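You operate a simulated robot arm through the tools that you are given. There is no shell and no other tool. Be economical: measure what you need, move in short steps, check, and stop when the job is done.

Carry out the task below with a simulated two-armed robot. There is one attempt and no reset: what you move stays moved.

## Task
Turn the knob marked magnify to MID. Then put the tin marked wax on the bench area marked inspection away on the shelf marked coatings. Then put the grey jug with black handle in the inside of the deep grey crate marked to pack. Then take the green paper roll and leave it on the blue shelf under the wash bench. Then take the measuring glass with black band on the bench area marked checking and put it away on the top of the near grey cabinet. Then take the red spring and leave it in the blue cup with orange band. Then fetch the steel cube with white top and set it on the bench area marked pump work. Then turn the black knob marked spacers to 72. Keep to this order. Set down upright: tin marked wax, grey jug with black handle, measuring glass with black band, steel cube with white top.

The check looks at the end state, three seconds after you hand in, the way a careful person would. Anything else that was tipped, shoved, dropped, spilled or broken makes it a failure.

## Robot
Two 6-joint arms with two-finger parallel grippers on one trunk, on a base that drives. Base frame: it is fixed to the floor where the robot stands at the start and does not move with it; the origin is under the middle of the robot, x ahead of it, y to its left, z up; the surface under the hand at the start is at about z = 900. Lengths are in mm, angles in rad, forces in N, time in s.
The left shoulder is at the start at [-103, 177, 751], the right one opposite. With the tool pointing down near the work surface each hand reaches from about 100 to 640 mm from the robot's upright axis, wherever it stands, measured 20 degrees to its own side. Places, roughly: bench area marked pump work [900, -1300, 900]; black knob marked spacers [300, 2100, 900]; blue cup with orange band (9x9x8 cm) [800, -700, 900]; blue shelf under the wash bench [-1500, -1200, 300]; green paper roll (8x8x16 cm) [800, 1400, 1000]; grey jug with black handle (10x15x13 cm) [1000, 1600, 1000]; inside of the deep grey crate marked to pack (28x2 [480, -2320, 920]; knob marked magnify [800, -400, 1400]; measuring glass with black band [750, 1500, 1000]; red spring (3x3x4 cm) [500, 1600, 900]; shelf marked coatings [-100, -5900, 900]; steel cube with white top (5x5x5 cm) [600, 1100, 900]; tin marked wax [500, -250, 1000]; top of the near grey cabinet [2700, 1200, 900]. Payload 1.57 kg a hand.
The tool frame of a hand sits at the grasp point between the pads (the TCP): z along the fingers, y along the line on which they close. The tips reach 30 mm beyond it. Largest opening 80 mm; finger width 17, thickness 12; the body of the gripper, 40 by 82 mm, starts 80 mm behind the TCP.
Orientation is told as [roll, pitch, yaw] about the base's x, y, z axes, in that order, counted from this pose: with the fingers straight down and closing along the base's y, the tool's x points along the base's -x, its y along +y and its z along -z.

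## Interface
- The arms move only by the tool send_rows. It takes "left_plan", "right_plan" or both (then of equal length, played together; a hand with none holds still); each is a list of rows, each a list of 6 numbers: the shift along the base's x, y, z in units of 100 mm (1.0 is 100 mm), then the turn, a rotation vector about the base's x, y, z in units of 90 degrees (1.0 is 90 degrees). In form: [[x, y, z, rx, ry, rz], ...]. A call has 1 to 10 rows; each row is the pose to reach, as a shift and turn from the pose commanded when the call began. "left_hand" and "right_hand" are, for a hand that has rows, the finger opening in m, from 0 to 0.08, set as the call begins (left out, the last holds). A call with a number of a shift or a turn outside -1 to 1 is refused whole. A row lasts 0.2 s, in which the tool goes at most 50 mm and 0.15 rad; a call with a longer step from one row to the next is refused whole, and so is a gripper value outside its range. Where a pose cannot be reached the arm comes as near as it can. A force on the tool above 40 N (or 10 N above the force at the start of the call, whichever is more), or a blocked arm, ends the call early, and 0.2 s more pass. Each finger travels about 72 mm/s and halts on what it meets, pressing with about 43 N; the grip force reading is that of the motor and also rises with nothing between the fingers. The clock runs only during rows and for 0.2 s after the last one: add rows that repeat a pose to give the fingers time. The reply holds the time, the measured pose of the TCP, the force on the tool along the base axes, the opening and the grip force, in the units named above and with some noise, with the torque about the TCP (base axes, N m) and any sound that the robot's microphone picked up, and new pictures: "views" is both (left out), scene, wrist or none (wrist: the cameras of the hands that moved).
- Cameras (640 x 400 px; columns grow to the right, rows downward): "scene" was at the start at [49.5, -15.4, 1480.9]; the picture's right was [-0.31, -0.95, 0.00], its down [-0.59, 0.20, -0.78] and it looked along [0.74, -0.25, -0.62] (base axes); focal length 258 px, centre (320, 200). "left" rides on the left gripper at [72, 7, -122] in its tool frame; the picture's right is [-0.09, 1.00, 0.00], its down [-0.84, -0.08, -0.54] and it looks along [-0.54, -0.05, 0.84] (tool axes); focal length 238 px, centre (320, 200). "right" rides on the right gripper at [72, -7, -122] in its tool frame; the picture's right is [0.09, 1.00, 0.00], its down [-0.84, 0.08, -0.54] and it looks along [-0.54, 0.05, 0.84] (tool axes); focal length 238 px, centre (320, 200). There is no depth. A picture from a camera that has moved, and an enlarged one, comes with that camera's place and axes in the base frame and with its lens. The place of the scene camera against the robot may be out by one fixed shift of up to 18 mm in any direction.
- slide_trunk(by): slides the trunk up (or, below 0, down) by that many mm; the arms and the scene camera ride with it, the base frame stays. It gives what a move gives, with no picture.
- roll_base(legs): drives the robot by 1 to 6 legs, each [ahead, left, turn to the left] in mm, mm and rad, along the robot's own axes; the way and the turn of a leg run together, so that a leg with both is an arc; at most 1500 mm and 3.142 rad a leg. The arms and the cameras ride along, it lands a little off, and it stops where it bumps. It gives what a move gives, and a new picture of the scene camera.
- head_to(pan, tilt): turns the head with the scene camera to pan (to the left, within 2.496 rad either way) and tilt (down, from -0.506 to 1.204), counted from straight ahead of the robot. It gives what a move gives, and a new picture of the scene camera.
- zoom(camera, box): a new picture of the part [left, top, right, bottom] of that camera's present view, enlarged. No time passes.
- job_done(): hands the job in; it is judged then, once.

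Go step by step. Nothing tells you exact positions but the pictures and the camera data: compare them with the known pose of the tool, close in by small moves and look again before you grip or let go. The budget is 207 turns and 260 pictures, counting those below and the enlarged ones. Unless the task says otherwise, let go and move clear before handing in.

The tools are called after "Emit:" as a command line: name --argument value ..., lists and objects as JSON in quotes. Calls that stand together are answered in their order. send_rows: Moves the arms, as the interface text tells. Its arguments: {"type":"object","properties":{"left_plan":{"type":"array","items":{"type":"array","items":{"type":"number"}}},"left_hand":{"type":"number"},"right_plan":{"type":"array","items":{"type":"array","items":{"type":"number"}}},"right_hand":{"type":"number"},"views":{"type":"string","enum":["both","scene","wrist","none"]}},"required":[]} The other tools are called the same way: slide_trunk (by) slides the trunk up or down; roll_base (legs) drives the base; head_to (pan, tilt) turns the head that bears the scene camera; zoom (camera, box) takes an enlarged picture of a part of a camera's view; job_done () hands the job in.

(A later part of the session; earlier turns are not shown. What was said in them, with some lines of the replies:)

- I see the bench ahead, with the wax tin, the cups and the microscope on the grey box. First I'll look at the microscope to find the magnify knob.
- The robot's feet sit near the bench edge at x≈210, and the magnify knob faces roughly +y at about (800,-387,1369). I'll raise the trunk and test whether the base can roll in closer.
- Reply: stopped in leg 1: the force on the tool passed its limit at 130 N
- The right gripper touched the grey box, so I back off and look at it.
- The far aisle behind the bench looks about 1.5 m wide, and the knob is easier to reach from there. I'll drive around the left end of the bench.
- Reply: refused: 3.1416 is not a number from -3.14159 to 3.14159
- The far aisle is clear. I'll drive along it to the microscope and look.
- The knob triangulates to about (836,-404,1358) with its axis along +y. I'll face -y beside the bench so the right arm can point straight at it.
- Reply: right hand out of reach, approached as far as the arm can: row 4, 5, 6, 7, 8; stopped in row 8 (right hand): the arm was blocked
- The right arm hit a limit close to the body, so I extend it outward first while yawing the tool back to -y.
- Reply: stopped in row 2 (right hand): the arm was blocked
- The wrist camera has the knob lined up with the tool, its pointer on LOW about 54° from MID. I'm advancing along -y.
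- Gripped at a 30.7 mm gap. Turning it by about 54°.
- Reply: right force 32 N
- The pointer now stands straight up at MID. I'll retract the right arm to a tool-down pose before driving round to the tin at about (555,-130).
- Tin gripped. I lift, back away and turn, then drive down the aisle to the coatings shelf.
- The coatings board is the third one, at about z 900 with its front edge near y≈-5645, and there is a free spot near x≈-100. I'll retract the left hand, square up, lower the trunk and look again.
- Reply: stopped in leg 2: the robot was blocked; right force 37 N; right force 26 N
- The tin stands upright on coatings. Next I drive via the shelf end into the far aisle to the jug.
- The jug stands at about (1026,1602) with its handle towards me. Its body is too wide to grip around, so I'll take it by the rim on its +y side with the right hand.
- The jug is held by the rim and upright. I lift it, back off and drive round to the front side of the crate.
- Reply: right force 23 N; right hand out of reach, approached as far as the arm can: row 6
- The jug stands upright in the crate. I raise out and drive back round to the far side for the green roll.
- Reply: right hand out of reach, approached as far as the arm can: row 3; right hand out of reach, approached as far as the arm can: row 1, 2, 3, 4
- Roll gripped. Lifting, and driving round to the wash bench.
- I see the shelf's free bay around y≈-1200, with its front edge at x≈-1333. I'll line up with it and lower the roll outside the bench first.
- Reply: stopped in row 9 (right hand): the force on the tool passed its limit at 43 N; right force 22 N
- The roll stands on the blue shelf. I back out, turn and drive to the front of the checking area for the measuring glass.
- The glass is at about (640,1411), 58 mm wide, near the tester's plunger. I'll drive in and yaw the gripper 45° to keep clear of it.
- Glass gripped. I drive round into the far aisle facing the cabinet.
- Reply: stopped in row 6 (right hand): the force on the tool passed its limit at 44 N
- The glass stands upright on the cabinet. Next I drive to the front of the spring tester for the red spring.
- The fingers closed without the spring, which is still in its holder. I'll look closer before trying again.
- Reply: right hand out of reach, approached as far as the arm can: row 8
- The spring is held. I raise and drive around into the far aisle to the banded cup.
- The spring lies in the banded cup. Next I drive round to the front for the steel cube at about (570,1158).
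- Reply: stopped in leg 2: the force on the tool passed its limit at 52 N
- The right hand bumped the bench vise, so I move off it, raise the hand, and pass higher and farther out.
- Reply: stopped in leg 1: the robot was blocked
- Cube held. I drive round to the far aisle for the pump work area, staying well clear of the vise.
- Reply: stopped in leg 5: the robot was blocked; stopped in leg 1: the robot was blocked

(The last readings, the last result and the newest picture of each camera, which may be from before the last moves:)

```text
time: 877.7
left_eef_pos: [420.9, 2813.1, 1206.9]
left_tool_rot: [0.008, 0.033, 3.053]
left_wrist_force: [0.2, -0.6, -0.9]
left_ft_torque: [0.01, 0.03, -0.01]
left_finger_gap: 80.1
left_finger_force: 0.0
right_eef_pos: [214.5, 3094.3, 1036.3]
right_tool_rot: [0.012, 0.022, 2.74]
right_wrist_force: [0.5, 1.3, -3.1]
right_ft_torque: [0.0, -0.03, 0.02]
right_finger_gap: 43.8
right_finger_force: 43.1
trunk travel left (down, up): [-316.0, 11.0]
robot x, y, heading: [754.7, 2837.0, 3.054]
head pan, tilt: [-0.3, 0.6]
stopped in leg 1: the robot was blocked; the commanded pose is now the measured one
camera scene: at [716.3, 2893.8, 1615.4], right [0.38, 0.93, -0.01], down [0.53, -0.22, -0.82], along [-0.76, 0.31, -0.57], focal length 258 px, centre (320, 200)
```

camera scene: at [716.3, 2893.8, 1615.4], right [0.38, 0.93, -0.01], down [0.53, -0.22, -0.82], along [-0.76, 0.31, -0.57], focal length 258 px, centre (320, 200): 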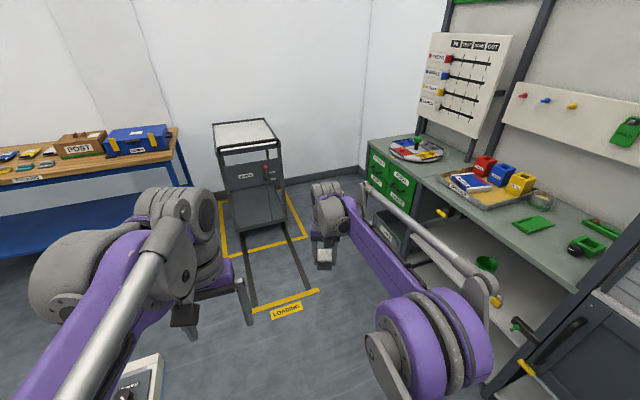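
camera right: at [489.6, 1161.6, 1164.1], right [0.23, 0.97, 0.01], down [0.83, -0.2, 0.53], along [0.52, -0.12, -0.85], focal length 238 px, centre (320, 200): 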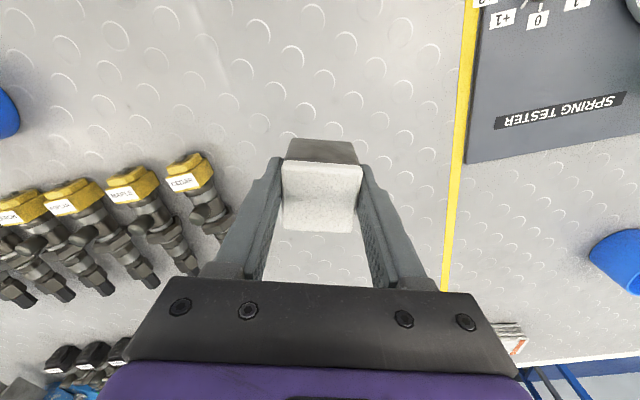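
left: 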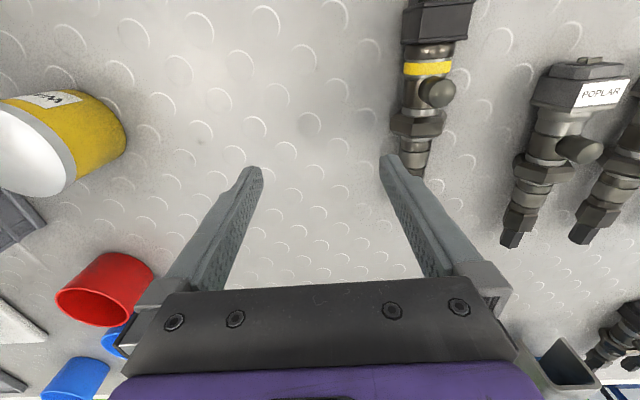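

Emit:
roll_base --legs '[[0, -130, 0], [0, 0, 0.083], [-1180, 0, 0], [0, 1400, 0.01], [0, 1400, 0.0]]'

Emit:
roll_base --legs '[[100, 0, 0], [0, 1350, 0]]'

Emit:
head_to --pan -0.2 --tilt 0.6

```text
time: 909.9
left_eef_pos: [1665.6, 58.3, 1207.4]
left_tool_rot: [-0.001, 0.03, -3.098]
left_wrist_force: [0.1, 0.2, 0.0]
left_ft_torque: [-0.04, 0.03, -0.01]
left_finger_gap: 80.0
left_finger_force: 0.1
right_eef_pos: [1424.0, 312.1, 1041.2]
right_tool_rot: [0.006, 0.015, 2.872]
right_wrist_force: [0.4, 0.6, -3.6]
right_ft_torque: [0.01, -0.01, -0.01]
right_finger_gap: 43.9
right_finger_force: 43.7
trunk travel left (down, up): [-316.0, 11.0]
robot x, y, heading: [1985.8, 139.8, -3.1]
head pan, tilt: [-0.3, 0.6]
camera scene: at [1950.5, 173.8, 1615.9], right [0.25, 0.97, 0.0], down [0.55, -0.14, -0.82], along [-0.8, 0.21, -0.57], focal length 258 px, centre (320, 200)
```

scene: 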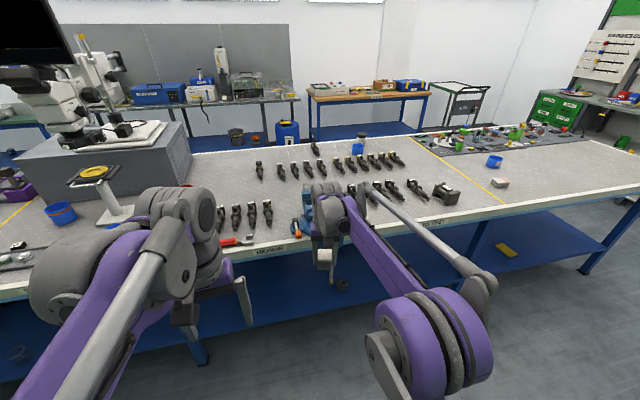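

```text
time: 922.6
left_eef_pos: [1620.2, -1283.3, 1207.9]
left_tool_rot: [-0.002, 0.03, -3.104]
left_wrist_force: [-0.4, -0.8, 0.0]
left_ft_torque: [-0.02, 0.03, 0.0]
left_finger_gap: 80.0
left_finger_force: 0.0
right_eef_pos: [1379.2, -1028.0, 1039.6]
right_tool_rot: [0.005, 0.016, 2.863]
right_wrist_force: [0.3, -1.1, -2.8]
right_ft_torque: [-0.03, 0.02, -0.05]
right_finger_gap: 43.9
right_finger_force: 42.5
trunk travel left (down, up): [-316.0, 11.0]
robot x, y, heading: [1944.4, -1206.3, -3.105]
head pan, tilt: [-0.3, 0.6]
camera scene: at [1906.1, -1170.0, 1615.9], right [0.26, 0.97, 0.0], down [0.55, -0.15, -0.82], along [-0.8, 0.21, -0.57], focal length 258 px, centre (320, 200)
```

scene: 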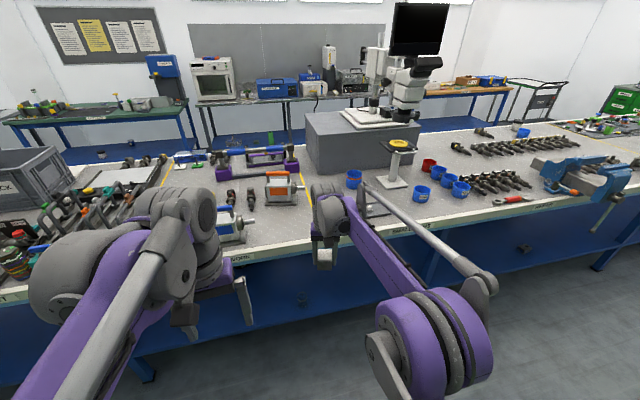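

```text
time: 923.3
left_eef_pos: [1620.7, -1283.5, 1206.6]
left_tool_rot: [-0.004, 0.03, -3.104]
left_wrist_force: [-0.5, -0.6, -0.1]
left_ft_torque: [0.02, -0.01, -0.02]
left_finger_gap: 79.8
left_finger_force: 0.0
right_eef_pos: [1380.1, -1028.8, 1039.9]
right_tool_rot: [0.004, 0.014, 2.863]
right_wrist_force: [-0.6, 0.1, -3.0]
right_ft_torque: [0.0, 0.0, 0.02]
right_finger_gap: 44.1
right_finger_force: 42.9
trunk travel left (down, up): [-316.0, 11.0]
robot x, y, heading: [1938.6, -1209.9, -3.101]
head pan, tilt: [-0.201, 0.6]
camera scene: at [1904.3, -1178.6, 1615.9], right [0.16, 0.99, 0.0], down [0.56, -0.09, -0.82], along [-0.81, 0.13, -0.57], focal length 258 px, centre (320, 200)
```

scene: 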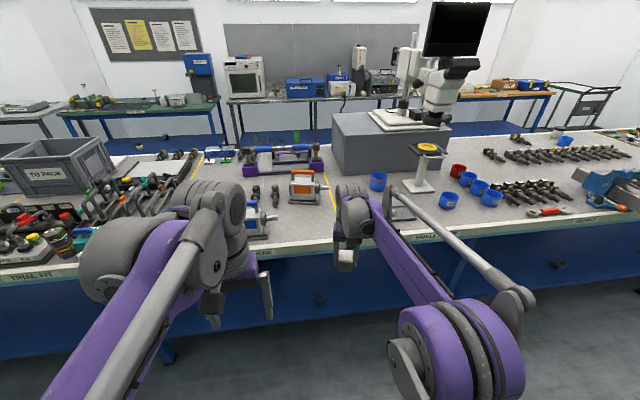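

Emit:
roll_base --legs '[[0, 84, -0.04], [325, 0, 0]]'

Emit:
slide_trunk --by -85

Emit:
zoom --camera "right" --box '[0, 0, 640, 400]'

```text
time: 926.4
left_eef_pos: [1297.1, -1354.4, 1208.3]
left_tool_rot: [-0.002, 0.031, 3.138]
left_wrist_force: [-0.4, -0.4, 1.0]
left_ft_torque: [0.01, 0.02, 0.0]
left_finger_gap: 80.1
left_finger_force: 0.0
right_eef_pos: [1066.9, -1088.2, 1041.0]
right_tool_rot: [0.005, 0.015, 2.825]
right_wrist_force: [-0.6, -0.2, -3.2]
right_ft_torque: [0.01, 0.01, 0.0]
right_finger_gap: 43.9
right_finger_force: 42.5
trunk travel left (down, up): [-316.0, 11.0]
robot x, y, heading: [1621.1, -1290.0, 3.145]
head pan, tilt: [-0.201, 0.6]
camera scene: at [1584.6, -1260.3, 1615.7], right [0.2, 0.98, 0.0], down [0.55, -0.11, -0.83], along [-0.81, 0.16, -0.56], focal length 258 px, centre (320, 200)
```

scene: 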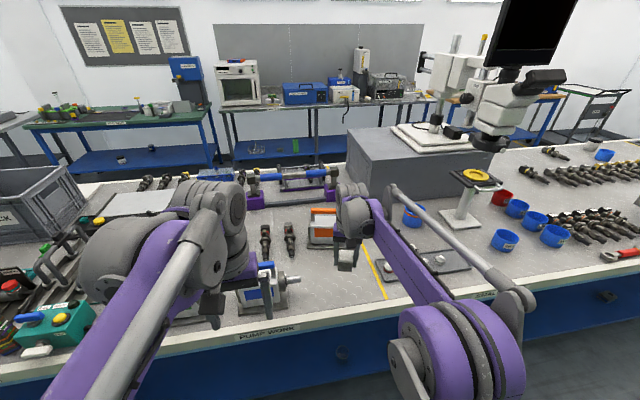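

```text
time: 927.6
left_eef_pos: [1295.3, -1355.1, 1122.1]
left_tool_rot: [-0.002, 0.034, 3.139]
left_wrist_force: [0.3, 0.6, 0.2]
left_ft_torque: [0.01, 0.03, -0.03]
left_finger_gap: 80.2
left_finger_force: 0.2
right_eef_pos: [1065.5, -1088.8, 956.0]
right_tool_rot: [0.004, 0.015, 2.823]
right_wrist_force: [0.1, -0.8, -3.0]
right_ft_torque: [0.01, -0.03, 0.03]
right_finger_gap: 43.5
right_finger_force: 43.1
trunk travel left (down, up): [-231.0, 96.0]
robot x, y, heading: [1618.8, -1288.6, 3.141]
head pan, tilt: [-0.201, 0.6]
```

```text
1.00 times, centred on (320, 200) of right (not enlarged: the box is as wide or as high as the picture)
camera zoom: at [1134.3, -1104.1, 1078.5], right [-0.22, -0.97, 0.01], down [-0.83, 0.19, 0.53], along [-0.52, 0.11, -0.85], focal length 238 px, centre (320, 200)
```

zoom: 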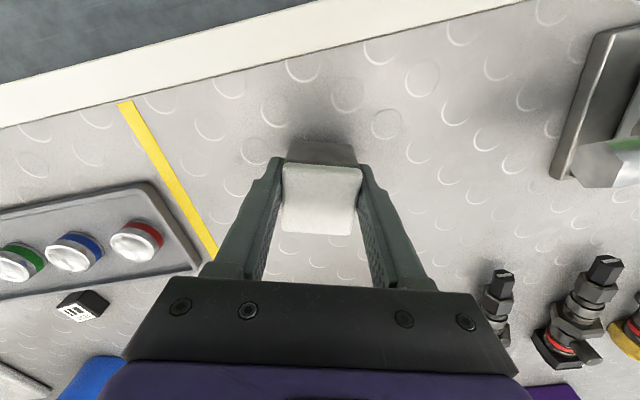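

Emit:
send_rows --right_plan '[[0, 0, -0.06, 0, 0, 0], [0, 0, -0.1, 0, 0, 0], [0, 0, -0.12, 0, 0, 0], [0, 0, -0.14, 0, 0, 0], [0, 0, -0.16, 0, 0, 0], [0, 0, -0.18, 0, 0, 0], [0, 0, -0.2, 0, 0, 0], [0, 0, -0.22, 0, 0, 0], [0, 0, -0.24, 0, 0, 0]]' --views "none"

```text
time: 929.4
left_eef_pos: [1298.1, -1354.4, 1121.6]
left_tool_rot: [-0.001, 0.031, 3.141]
left_wrist_force: [0.5, -0.9, 0.0]
left_ft_torque: [-0.04, 0.01, -0.02]
left_finger_gap: 80.2
left_finger_force: 0.1
right_eef_pos: [1069.1, -1089.6, 936.3]
right_tool_rot: [0.004, 0.016, 2.823]
right_wrist_force: [2.8, -0.5, 16.2]
right_ft_torque: [0.43, -0.12, -0.07]
right_finger_gap: 43.7
right_finger_force: 42.7
trunk travel left (down, up): [-231.0, 96.0]
robot x, y, heading: [1624.3, -1288.3, 3.139]
head pan, tilt: [-0.201, 0.6]
stopped in row 8 (right hand): the force on the tool passed its limit at 43 N (the readings are from after the stop); the commanded pose is now the measured one
```

Emit:
send_rows --right_plan '[[0, 0, 0.01, 0, 0, 0], [0, 0, 0.01, 0, 0, 0], [0, 0, 0.01, 0, 0, 0], [0, 0, 0.3, 0, 0, 0], [0.3, 0, 0.6, 0, 0, 0], [0.7, 0, 0.9, 0, 0, 0]]' --right_hand 0.08 --views "wrist"

```text
time: 930.8
left_eef_pos: [1297.6, -1354.3, 1122.9]
left_tool_rot: [-0.001, 0.03, 3.138]
left_wrist_force: [0.4, 0.9, -1.0]
left_ft_torque: [0.01, 0.03, -0.01]
left_finger_gap: 80.0
left_finger_force: 0.0
right_eef_pos: [1138.9, -1090.1, 1026.3]
right_tool_rot: [0.006, 0.014, 2.823]
right_wrist_force: [-0.2, -0.8, -0.4]
right_ft_torque: [-0.02, -0.01, -0.01]
right_finger_gap: 79.9
right_finger_force: 0.1
trunk travel left (down, up): [-231.0, 96.0]
robot x, y, heading: [1619.9, -1289.1, 3.142]
head pan, tilt: [-0.201, 0.6]
camera right: at [1207.1, -1105.2, 1149.6], right [-0.22, -0.97, 0.01], down [-0.83, 0.19, 0.53], along [-0.52, 0.11, -0.85], focal length 238 px, centre (320, 200)
```

right: 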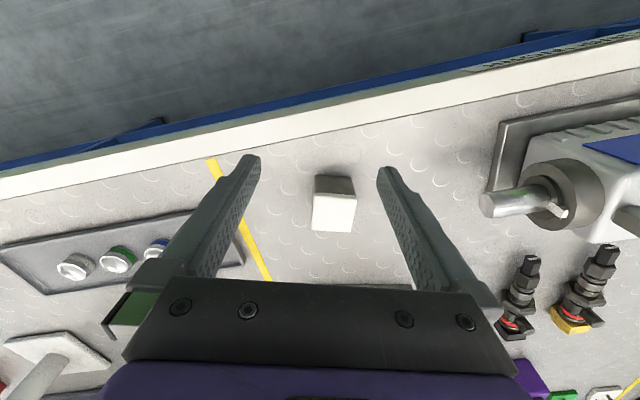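

The cube stands upright in the pump work area. Last, I drive round to the spacers knob near (300,2100).

Emit:
roll_base --legs '[[-330, 0, 0.004], [0, -1425, 0.008], [0, -1425, 0.008], [0, -1425, 0.005], [1075, 0, 0], [1075, 0, 0]]'

Emit:
roll_base --legs '[[0, 0, -3.135], [0, -650, 0]]'

Emit:
head_to --pan -0.2 --tilt 0.7

```text
time: 980.1
left_eef_pos: [-632.0, 2830.3, 1122.9]
left_tool_rot: [-0.003, 0.028, -3.11]
left_wrist_force: [-0.5, 0.3, 0.3]
left_ft_torque: [0.02, 0.01, 0.0]
left_finger_gap: 80.3
left_finger_force: 0.1
right_eef_pos: [-802.4, 3087.4, 1026.3]
right_tool_rot: [0.005, 0.017, 2.86]
right_wrist_force: [0.2, 0.5, -0.1]
right_ft_torque: [-0.05, -0.04, 0.0]
right_finger_gap: 80.1
right_finger_force: 0.1
trunk travel left (down, up): [-231.0, 96.0]
robot x, y, heading: [-308.8, 2907.6, -3.108]
head pan, tilt: [-0.201, 0.6]
camera scene: at [-351.5, 2933.8, 1524.8], right [0.16, 0.99, 0.0], down [0.56, -0.09, -0.83], along [-0.81, 0.14, -0.56], focal length 258 px, centre (320, 200)
```

scene: 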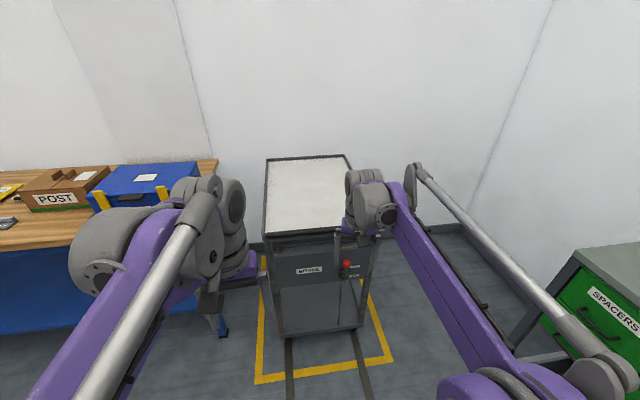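

```text
time: 993.7
left_eef_pos: [44.9, 2329.1, 1122.3]
left_tool_rot: [0.0, 0.029, 0.045]
left_wrist_force: [0.7, -0.5, 0.8]
left_ft_torque: [-0.03, 0.01, 0.0]
left_finger_gap: 80.0
left_finger_force: 0.0
right_eef_pos: [217.4, 2072.2, 1026.6]
right_tool_rot: [0.004, 0.014, -0.273]
right_wrist_force: [-0.1, -0.2, -0.5]
right_ft_torque: [-0.02, -0.03, 0.0]
right_finger_gap: 79.9
right_finger_force: 0.0
trunk travel left (down, up): [-231.0, 96.0]
robot x, y, heading: [-274.6, 2251.7, 0.052]
head pan, tilt: [-0.201, 0.6]
camera scene: at [-223.0, 2244.4, 1524.9], right [-0.15, -0.99, 0.0], down [-0.56, 0.09, -0.83], along [0.82, -0.13, -0.56], focal length 258 px, centre (320, 200)
```

scene: 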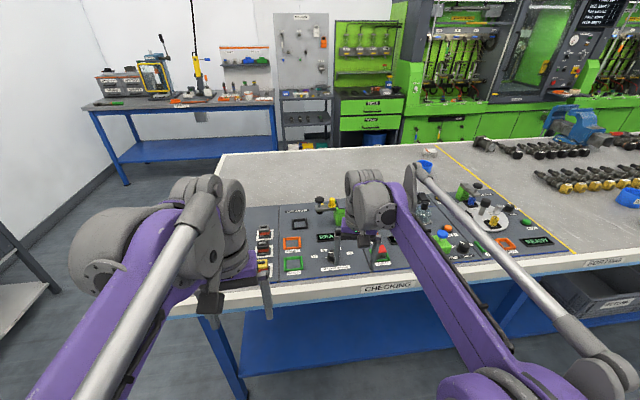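

```text
time: 994.3
left_eef_pos: [44.9, 2327.0, 1122.6]
left_tool_rot: [0.0, 0.031, 0.046]
left_wrist_force: [-0.2, 0.1, 0.8]
left_ft_torque: [-0.02, -0.03, -0.01]
left_finger_gap: 80.0
left_finger_force: 0.1
right_eef_pos: [217.6, 2070.7, 1027.1]
right_tool_rot: [0.006, 0.015, -0.271]
right_wrist_force: [0.0, 0.5, -0.3]
right_ft_torque: [0.01, 0.0, -0.02]
right_finger_gap: 80.0
right_finger_force: 0.1
trunk travel left (down, up): [-231.0, 96.0]
robot x, y, heading: [-277.6, 2250.2, 0.047]
head pan, tilt: [-0.201, 0.7]
camera scene: at [-226.4, 2245.0, 1516.3], right [-0.15, -0.99, 0.0], down [-0.64, 0.1, -0.77], along [0.76, -0.12, -0.64], focal length 258 px, centre (320, 200)
```

scene: 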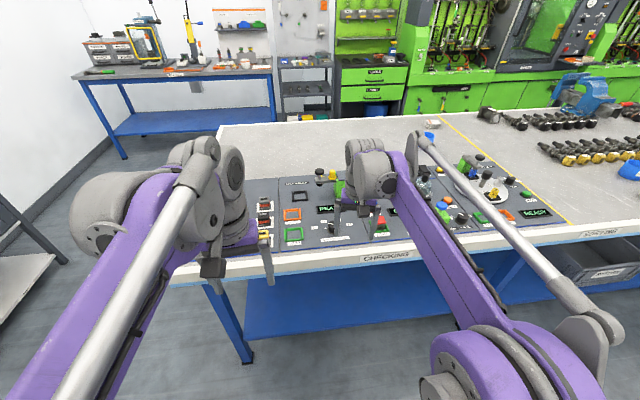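

Emit:
zoom --camera "scene" --box '[240, 165, 400, 265]'

Emit:
zoom --camera "right" --box '[0, 0, 640, 400]'

```text
4.00 times, centred on (320, 215) of scene
camera zoom: at [-226.4, 2245.0, 1516.3], right [-0.15, -0.99, 0.0], down [-0.64, 0.1, -0.77], along [0.76, -0.12, -0.64], focal length 1030 px, centre (320, 140)
```

zoom: 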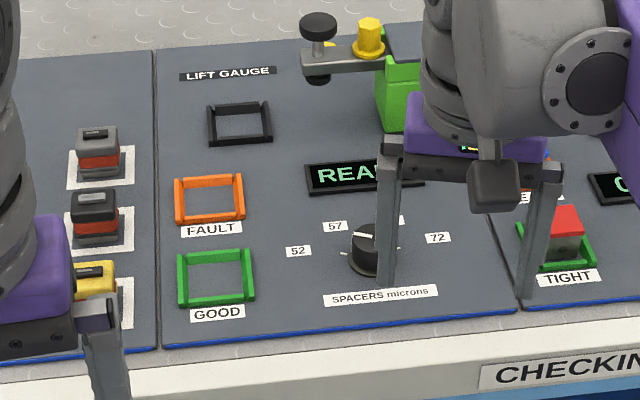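

```text
1.00 times, centred on (320, 200) of right (not enlarged: the box is as wide or as high as the picture)
camera zoom: at [147.2, 2084.0, 1148.9], right [0.18, 0.98, 0.01], down [0.83, -0.15, 0.53], along [0.52, -0.09, -0.85], focal length 238 px, centre (320, 200)
```

zoom: 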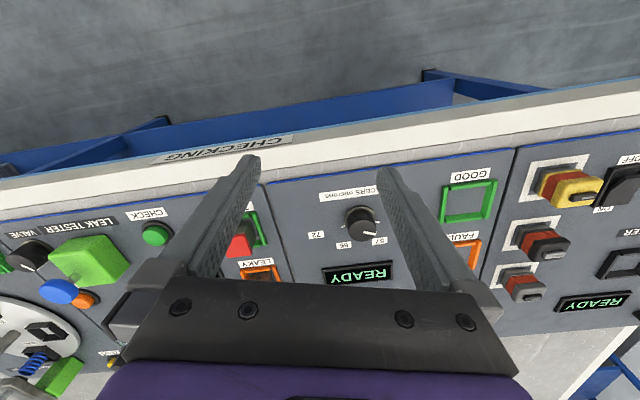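

Emit:
zoom --camera "right" --box '[296, 180, 424, 260]'

```text
5.00 times, centred on (360, 220) of right
camera zoom: at [147.2, 2084.0, 1148.9], right [0.18, 0.98, 0.01], down [0.83, -0.15, 0.53], along [0.52, -0.09, -0.85], focal length 1192 px, centre (120, 100)
```

zoom: 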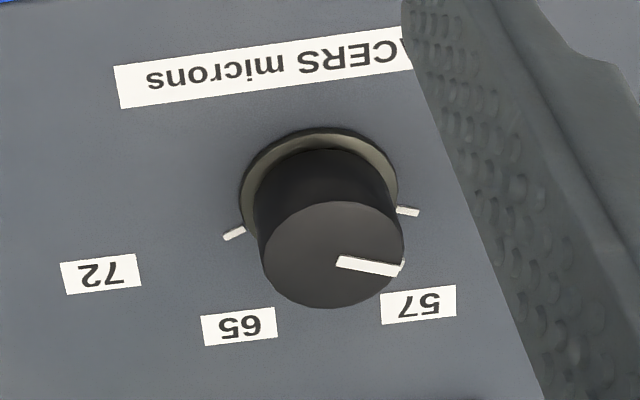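

The knob points at 52 (about +67° from +x), centred near (333,2102), and the 72 tick is at about -68°. I'll pre-yaw the gripper, move over the knob, then turn it about -135°.

Emit:
send_rows --right_plan '[[0.12, 0.04, 0, 0, 0, 0.09], [0.24, 0.08, 0, 0, 0, 0.18], [0.36, 0.12, 0, 0, 0, 0.27], [0.48, 0.16, 0, 0, 0, 0.36], [0.6, 0.2, 0, 0, 0, 0.45], [0.7, 0.24, 0, 0, 0, 0.54], [0.8, 0.28, 0, 0, 0, 0.63], [0.9, 0.3, 0, 0, 0, 0.72], [1, 0.32, 0, 0, 0, 0.81], [1, 0.32, 0, 0, 0, 0.9]]' --right_hand 0.06 --views "none"

Emit:
send_rows --right_plan '[[0.15, 0, -0.1, 0, 0, 0], [0.15, 0, -0.3, 0, 0, 0], [0.15, 0, -0.5, 0, 0, 0]]' --views "wrist"

```text
time: 996.5
left_eef_pos: [44.3, 2327.6, 1122.4]
left_tool_rot: [-0.003, 0.03, 0.045]
left_wrist_force: [0.8, 0.0, 0.5]
left_ft_torque: [-0.01, -0.03, -0.05]
left_finger_gap: 80.0
left_finger_force: 0.1
right_eef_pos: [317.6, 2103.8, 1026.6]
right_tool_rot: [0.003, 0.016, 1.147]
right_wrist_force: [-0.2, -0.8, -0.6]
right_ft_torque: [-0.01, -0.01, 0.0]
right_finger_gap: 59.7
right_finger_force: 0.0
trunk travel left (down, up): [-231.0, 96.0]
robot x, y, heading: [-275.4, 2246.6, 0.048]
head pan, tilt: [-0.201, 0.7]
```

```text
time: 997.3
left_eef_pos: [45.7, 2328.1, 1121.4]
left_tool_rot: [-0.002, 0.03, 0.045]
left_wrist_force: [-0.1, 0.8, -0.2]
left_ft_torque: [0.01, 0.03, -0.01]
left_finger_gap: 80.1
left_finger_force: 0.0
right_eef_pos: [332.5, 2103.1, 976.3]
right_tool_rot: [0.004, 0.016, 1.144]
right_wrist_force: [-0.6, -0.7, -0.4]
right_ft_torque: [0.0, 0.01, -0.03]
right_finger_gap: 60.0
right_finger_force: 0.1
trunk travel left (down, up): [-231.0, 96.0]
robot x, y, heading: [-280.0, 2250.9, 0.044]
head pan, tilt: [-0.201, 0.7]
camera right: at [309.7, 2037.3, 1098.9], right [-0.94, 0.33, 0.01], down [0.28, 0.8, 0.53], along [0.17, 0.5, -0.85], focal length 238 px, centre (320, 200)
```

right: 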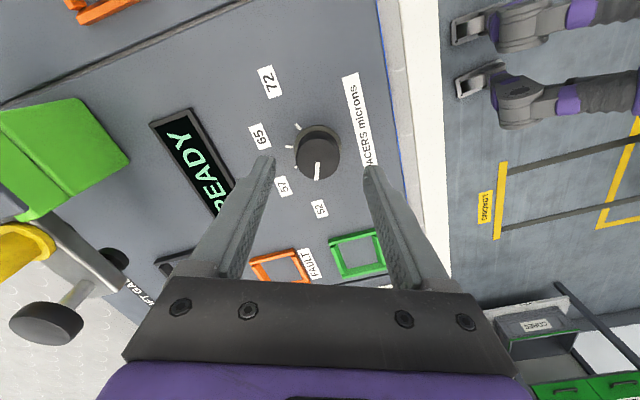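

Emit:
send_rows --right_plan '[[0, 0, -0.12, 0, 0, 0], [0, 0, -0.24, 0, 0, 0], [0, 0, -0.36, 0, 0, 0]]' --views "none"

Emit:
send_rows --right_plan '[[0, 0, 0, 0, 0, 0], [0, 0, 0, 0, 0, 0], [0, 0, 0, 0, 0, 0], [0, 0, 0, 0, 0, -0.09], [0, 0, 0, 0, 0, -0.18], [0, 0, 0, 0, 0, -0.27], [0, 0, 0, 0, 0, -0.36], [0, 0, 0, 0, 0, -0.45], [0, 0, 0, 0, 0, -0.54], [0, 0, 0, 0, 0, -0.63]]' --right_hand 0.0 --views "wrist"

```text
time: 998.1
left_eef_pos: [45.1, 2327.6, 1122.7]
left_tool_rot: [-0.003, 0.03, 0.045]
left_wrist_force: [0.5, -0.2, 0.9]
left_ft_torque: [0.01, 0.02, 0.02]
left_finger_gap: 79.9
left_finger_force: 0.1
right_eef_pos: [332.6, 2103.0, 941.4]
right_tool_rot: [0.006, 0.015, 1.144]
right_wrist_force: [-0.3, 0.3, 0.1]
right_ft_torque: [0.0, 0.0, 0.0]
right_finger_gap: 59.7
right_finger_force: 0.0
trunk travel left (down, up): [-231.0, 96.0]
robot x, y, heading: [-273.2, 2247.6, 0.049]
head pan, tilt: [-0.201, 0.7]
```

```text
time: 1000.0
left_eef_pos: [44.9, 2328.4, 1122.0]
left_tool_rot: [0.0, 0.031, 0.046]
left_wrist_force: [0.9, 0.9, -0.5]
left_ft_torque: [0.01, 0.0, 0.01]
left_finger_gap: 80.1
left_finger_force: 0.0
right_eef_pos: [333.0, 2102.6, 941.0]
right_tool_rot: [0.003, 0.013, 0.398]
right_wrist_force: [4.1, -0.2, 5.0]
right_ft_torque: [-0.59, 0.05, -0.03]
right_finger_gap: 33.6
right_finger_force: 41.2
trunk travel left (down, up): [-231.0, 96.0]
robot x, y, heading: [-276.7, 2246.4, 0.048]
head pan, tilt: [-0.201, 0.7]
stopped in row 9 (right hand): the force on the tool passed its limit at 40 N (the readings are from after the stop); the commanded pose is now the measured one
camera right: at [270.5, 2069.2, 1063.2], right [-0.47, 0.88, 0.0], down [0.75, 0.4, 0.53], along [0.47, 0.25, -0.85], focal length 238 px, centre (320, 200)
```

right: 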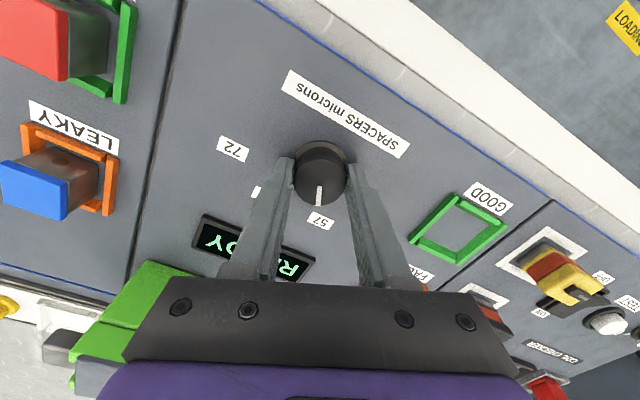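

Emit:
send_rows --right_plan '[[0, 0, 0.01, 0, 0, -0.09], [0, 0, 0.01, 0, 0, -0.18], [0, 0, 0.01, 0, 0, -0.27], [0, 0, 0.01, 0, 0, -0.36], [0, 0, 0.01, 0, 0, -0.45], [0, 0, 0.01, 0, 0, -0.54], [0, 0, 0.01, 0, 0, -0.63], [0, 0, 0.01, 0, 0, -0.72], [0, 0, 0.01, 0, 0, -0.81], [0, 0, 0.01, 0, 0, -0.9]]' --views "wrist"

```text
time: 1002.2
left_eef_pos: [46.0, 2326.5, 1121.4]
left_tool_rot: [-0.001, 0.03, 0.046]
left_wrist_force: [-0.1, -0.5, -0.8]
left_ft_torque: [0.0, 0.0, 0.0]
left_finger_gap: 80.0
left_finger_force: 0.0
right_eef_pos: [332.9, 2103.5, 939.9]
right_tool_rot: [0.001, 0.013, -1.017]
right_wrist_force: [-6.1, 2.3, -25.9]
right_ft_torque: [0.11, 0.85, -0.03]
right_finger_gap: 33.3
right_finger_force: 40.9
trunk travel left (down, up): [-231.0, 96.0]
robot x, y, heading: [-275.1, 2247.3, 0.047]
head pan, tilt: [-0.201, 0.7]
camera right: at [290.3, 2159.0, 1063.5], right [0.8, 0.6, 0.0], down [0.51, -0.68, 0.53], along [0.32, -0.42, -0.85], focal length 238 px, centre (320, 200)
```

right: 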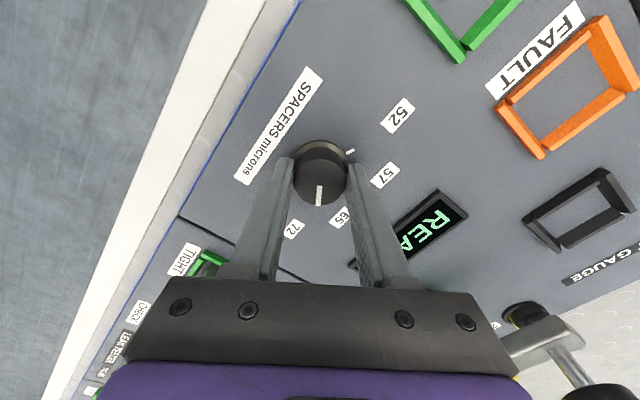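

Emit:
zoom --camera "right" --box '[260, 125, 400, 255]'

```text
3.08 times, centred on (330, 190) of right
camera zoom: at [290.3, 2159.0, 1063.5], right [0.8, 0.6, 0.0], down [0.51, -0.68, 0.53], along [0.32, -0.42, -0.85], focal length 733 px, centre (289, 231)
```

zoom: 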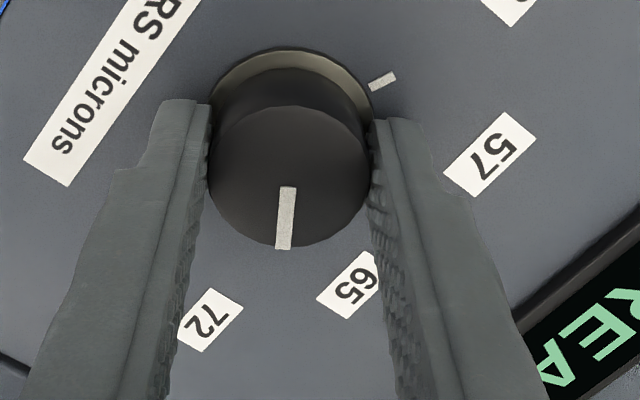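

The pointer reads about -57°, so about 11° remain to the 72 tick. I finish the turn, then release and rise.

Emit:
send_rows --right_plan '[[0, 0, 0.01, 0, 0, -0.06], [0, 0, 0.02, 0, 0, -0.122], [0, 0, 0.02, 0, 0, -0.122], [0, 0, 0.02, 0, 0, -0.122]]' --views "none"

Emit:
send_rows --right_plan '[[0, 0, 0, 0, 0, 0], [0, 0, 0, 0, 0, 0], [0, 0, 0, 0, 0, 0], [0, 0, 0.3, 0, 0, 0], [0, 0, 0.6, 0, 0, 0], [0, 0, 1, 0, 0, 0]]' --right_hand 0.06 --views "wrist"

```text
time: 1003.2
left_eef_pos: [46.1, 2326.3, 1122.2]
left_tool_rot: [-0.003, 0.031, 0.045]
left_wrist_force: [0.6, -0.2, 0.3]
left_ft_torque: [-0.02, 0.0, 0.0]
left_finger_gap: 80.0
left_finger_force: 0.0
right_eef_pos: [333.9, 2102.2, 941.8]
right_tool_rot: [0.001, 0.014, -1.207]
right_wrist_force: [-12.4, 0.4, -37.1]
right_ft_torque: [-0.12, 0.62, 0.01]
right_finger_gap: 33.4
right_finger_force: 41.6
trunk travel left (down, up): [-231.0, 96.0]
robot x, y, heading: [-275.7, 2247.1, 0.052]
head pan, tilt: [-0.201, 0.7]
```

```text
time: 1004.6
left_eef_pos: [45.6, 2327.4, 1122.2]
left_tool_rot: [-0.002, 0.032, 0.045]
left_wrist_force: [0.6, 0.0, -0.3]
left_ft_torque: [-0.02, 0.03, 0.04]
left_finger_gap: 79.9
left_finger_force: 0.1
right_eef_pos: [332.8, 2104.7, 1044.3]
right_tool_rot: [0.003, 0.012, -1.206]
right_wrist_force: [-0.8, 0.0, 0.5]
right_ft_torque: [-0.03, -0.03, -0.01]
right_finger_gap: 59.9
right_finger_force: 0.1
right hand out of reach, approached as far as the arm can: row 6
trunk travel left (down, up): [-231.0, 96.0]
robot x, y, heading: [-277.0, 2249.3, 0.045]
head pan, tilt: [-0.201, 0.7]
camera right: at [299.6, 2167.4, 1166.1], right [0.9, 0.44, 0.0], down [0.37, -0.76, 0.53], along [0.24, -0.48, -0.85], focal length 238 px, centre (320, 200)
```

right: 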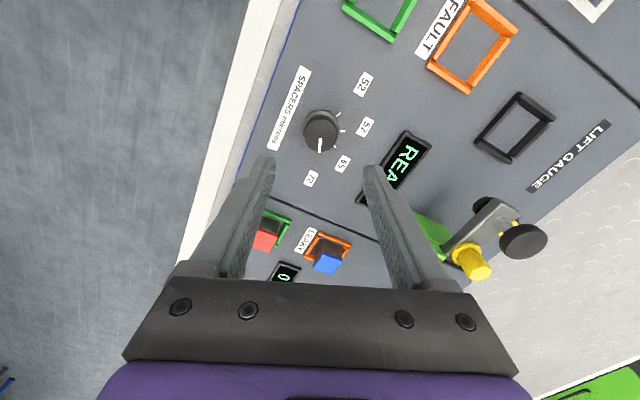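

The knob was turned about 134.6°, from the 52 tick to the 72 tick. The hand is open and clear of it, so I'm handing in.

Emit:
job_done

```text
The job is handed in.
```

I did all eight steps in the order you gave and handed the job in.

- **Bumps:** the right hand hit the grey box under the microscope and later the bench vise. The base also stopped against the dip tank and the bench end. I saw nothing displaced, but I did not check those spots closely afterwards.
- **Spacers knob:** its position at 72 is worked out from how far I turned it (about 134.6° from the 52 tick). I did not zoom in on the pointer after letting go.
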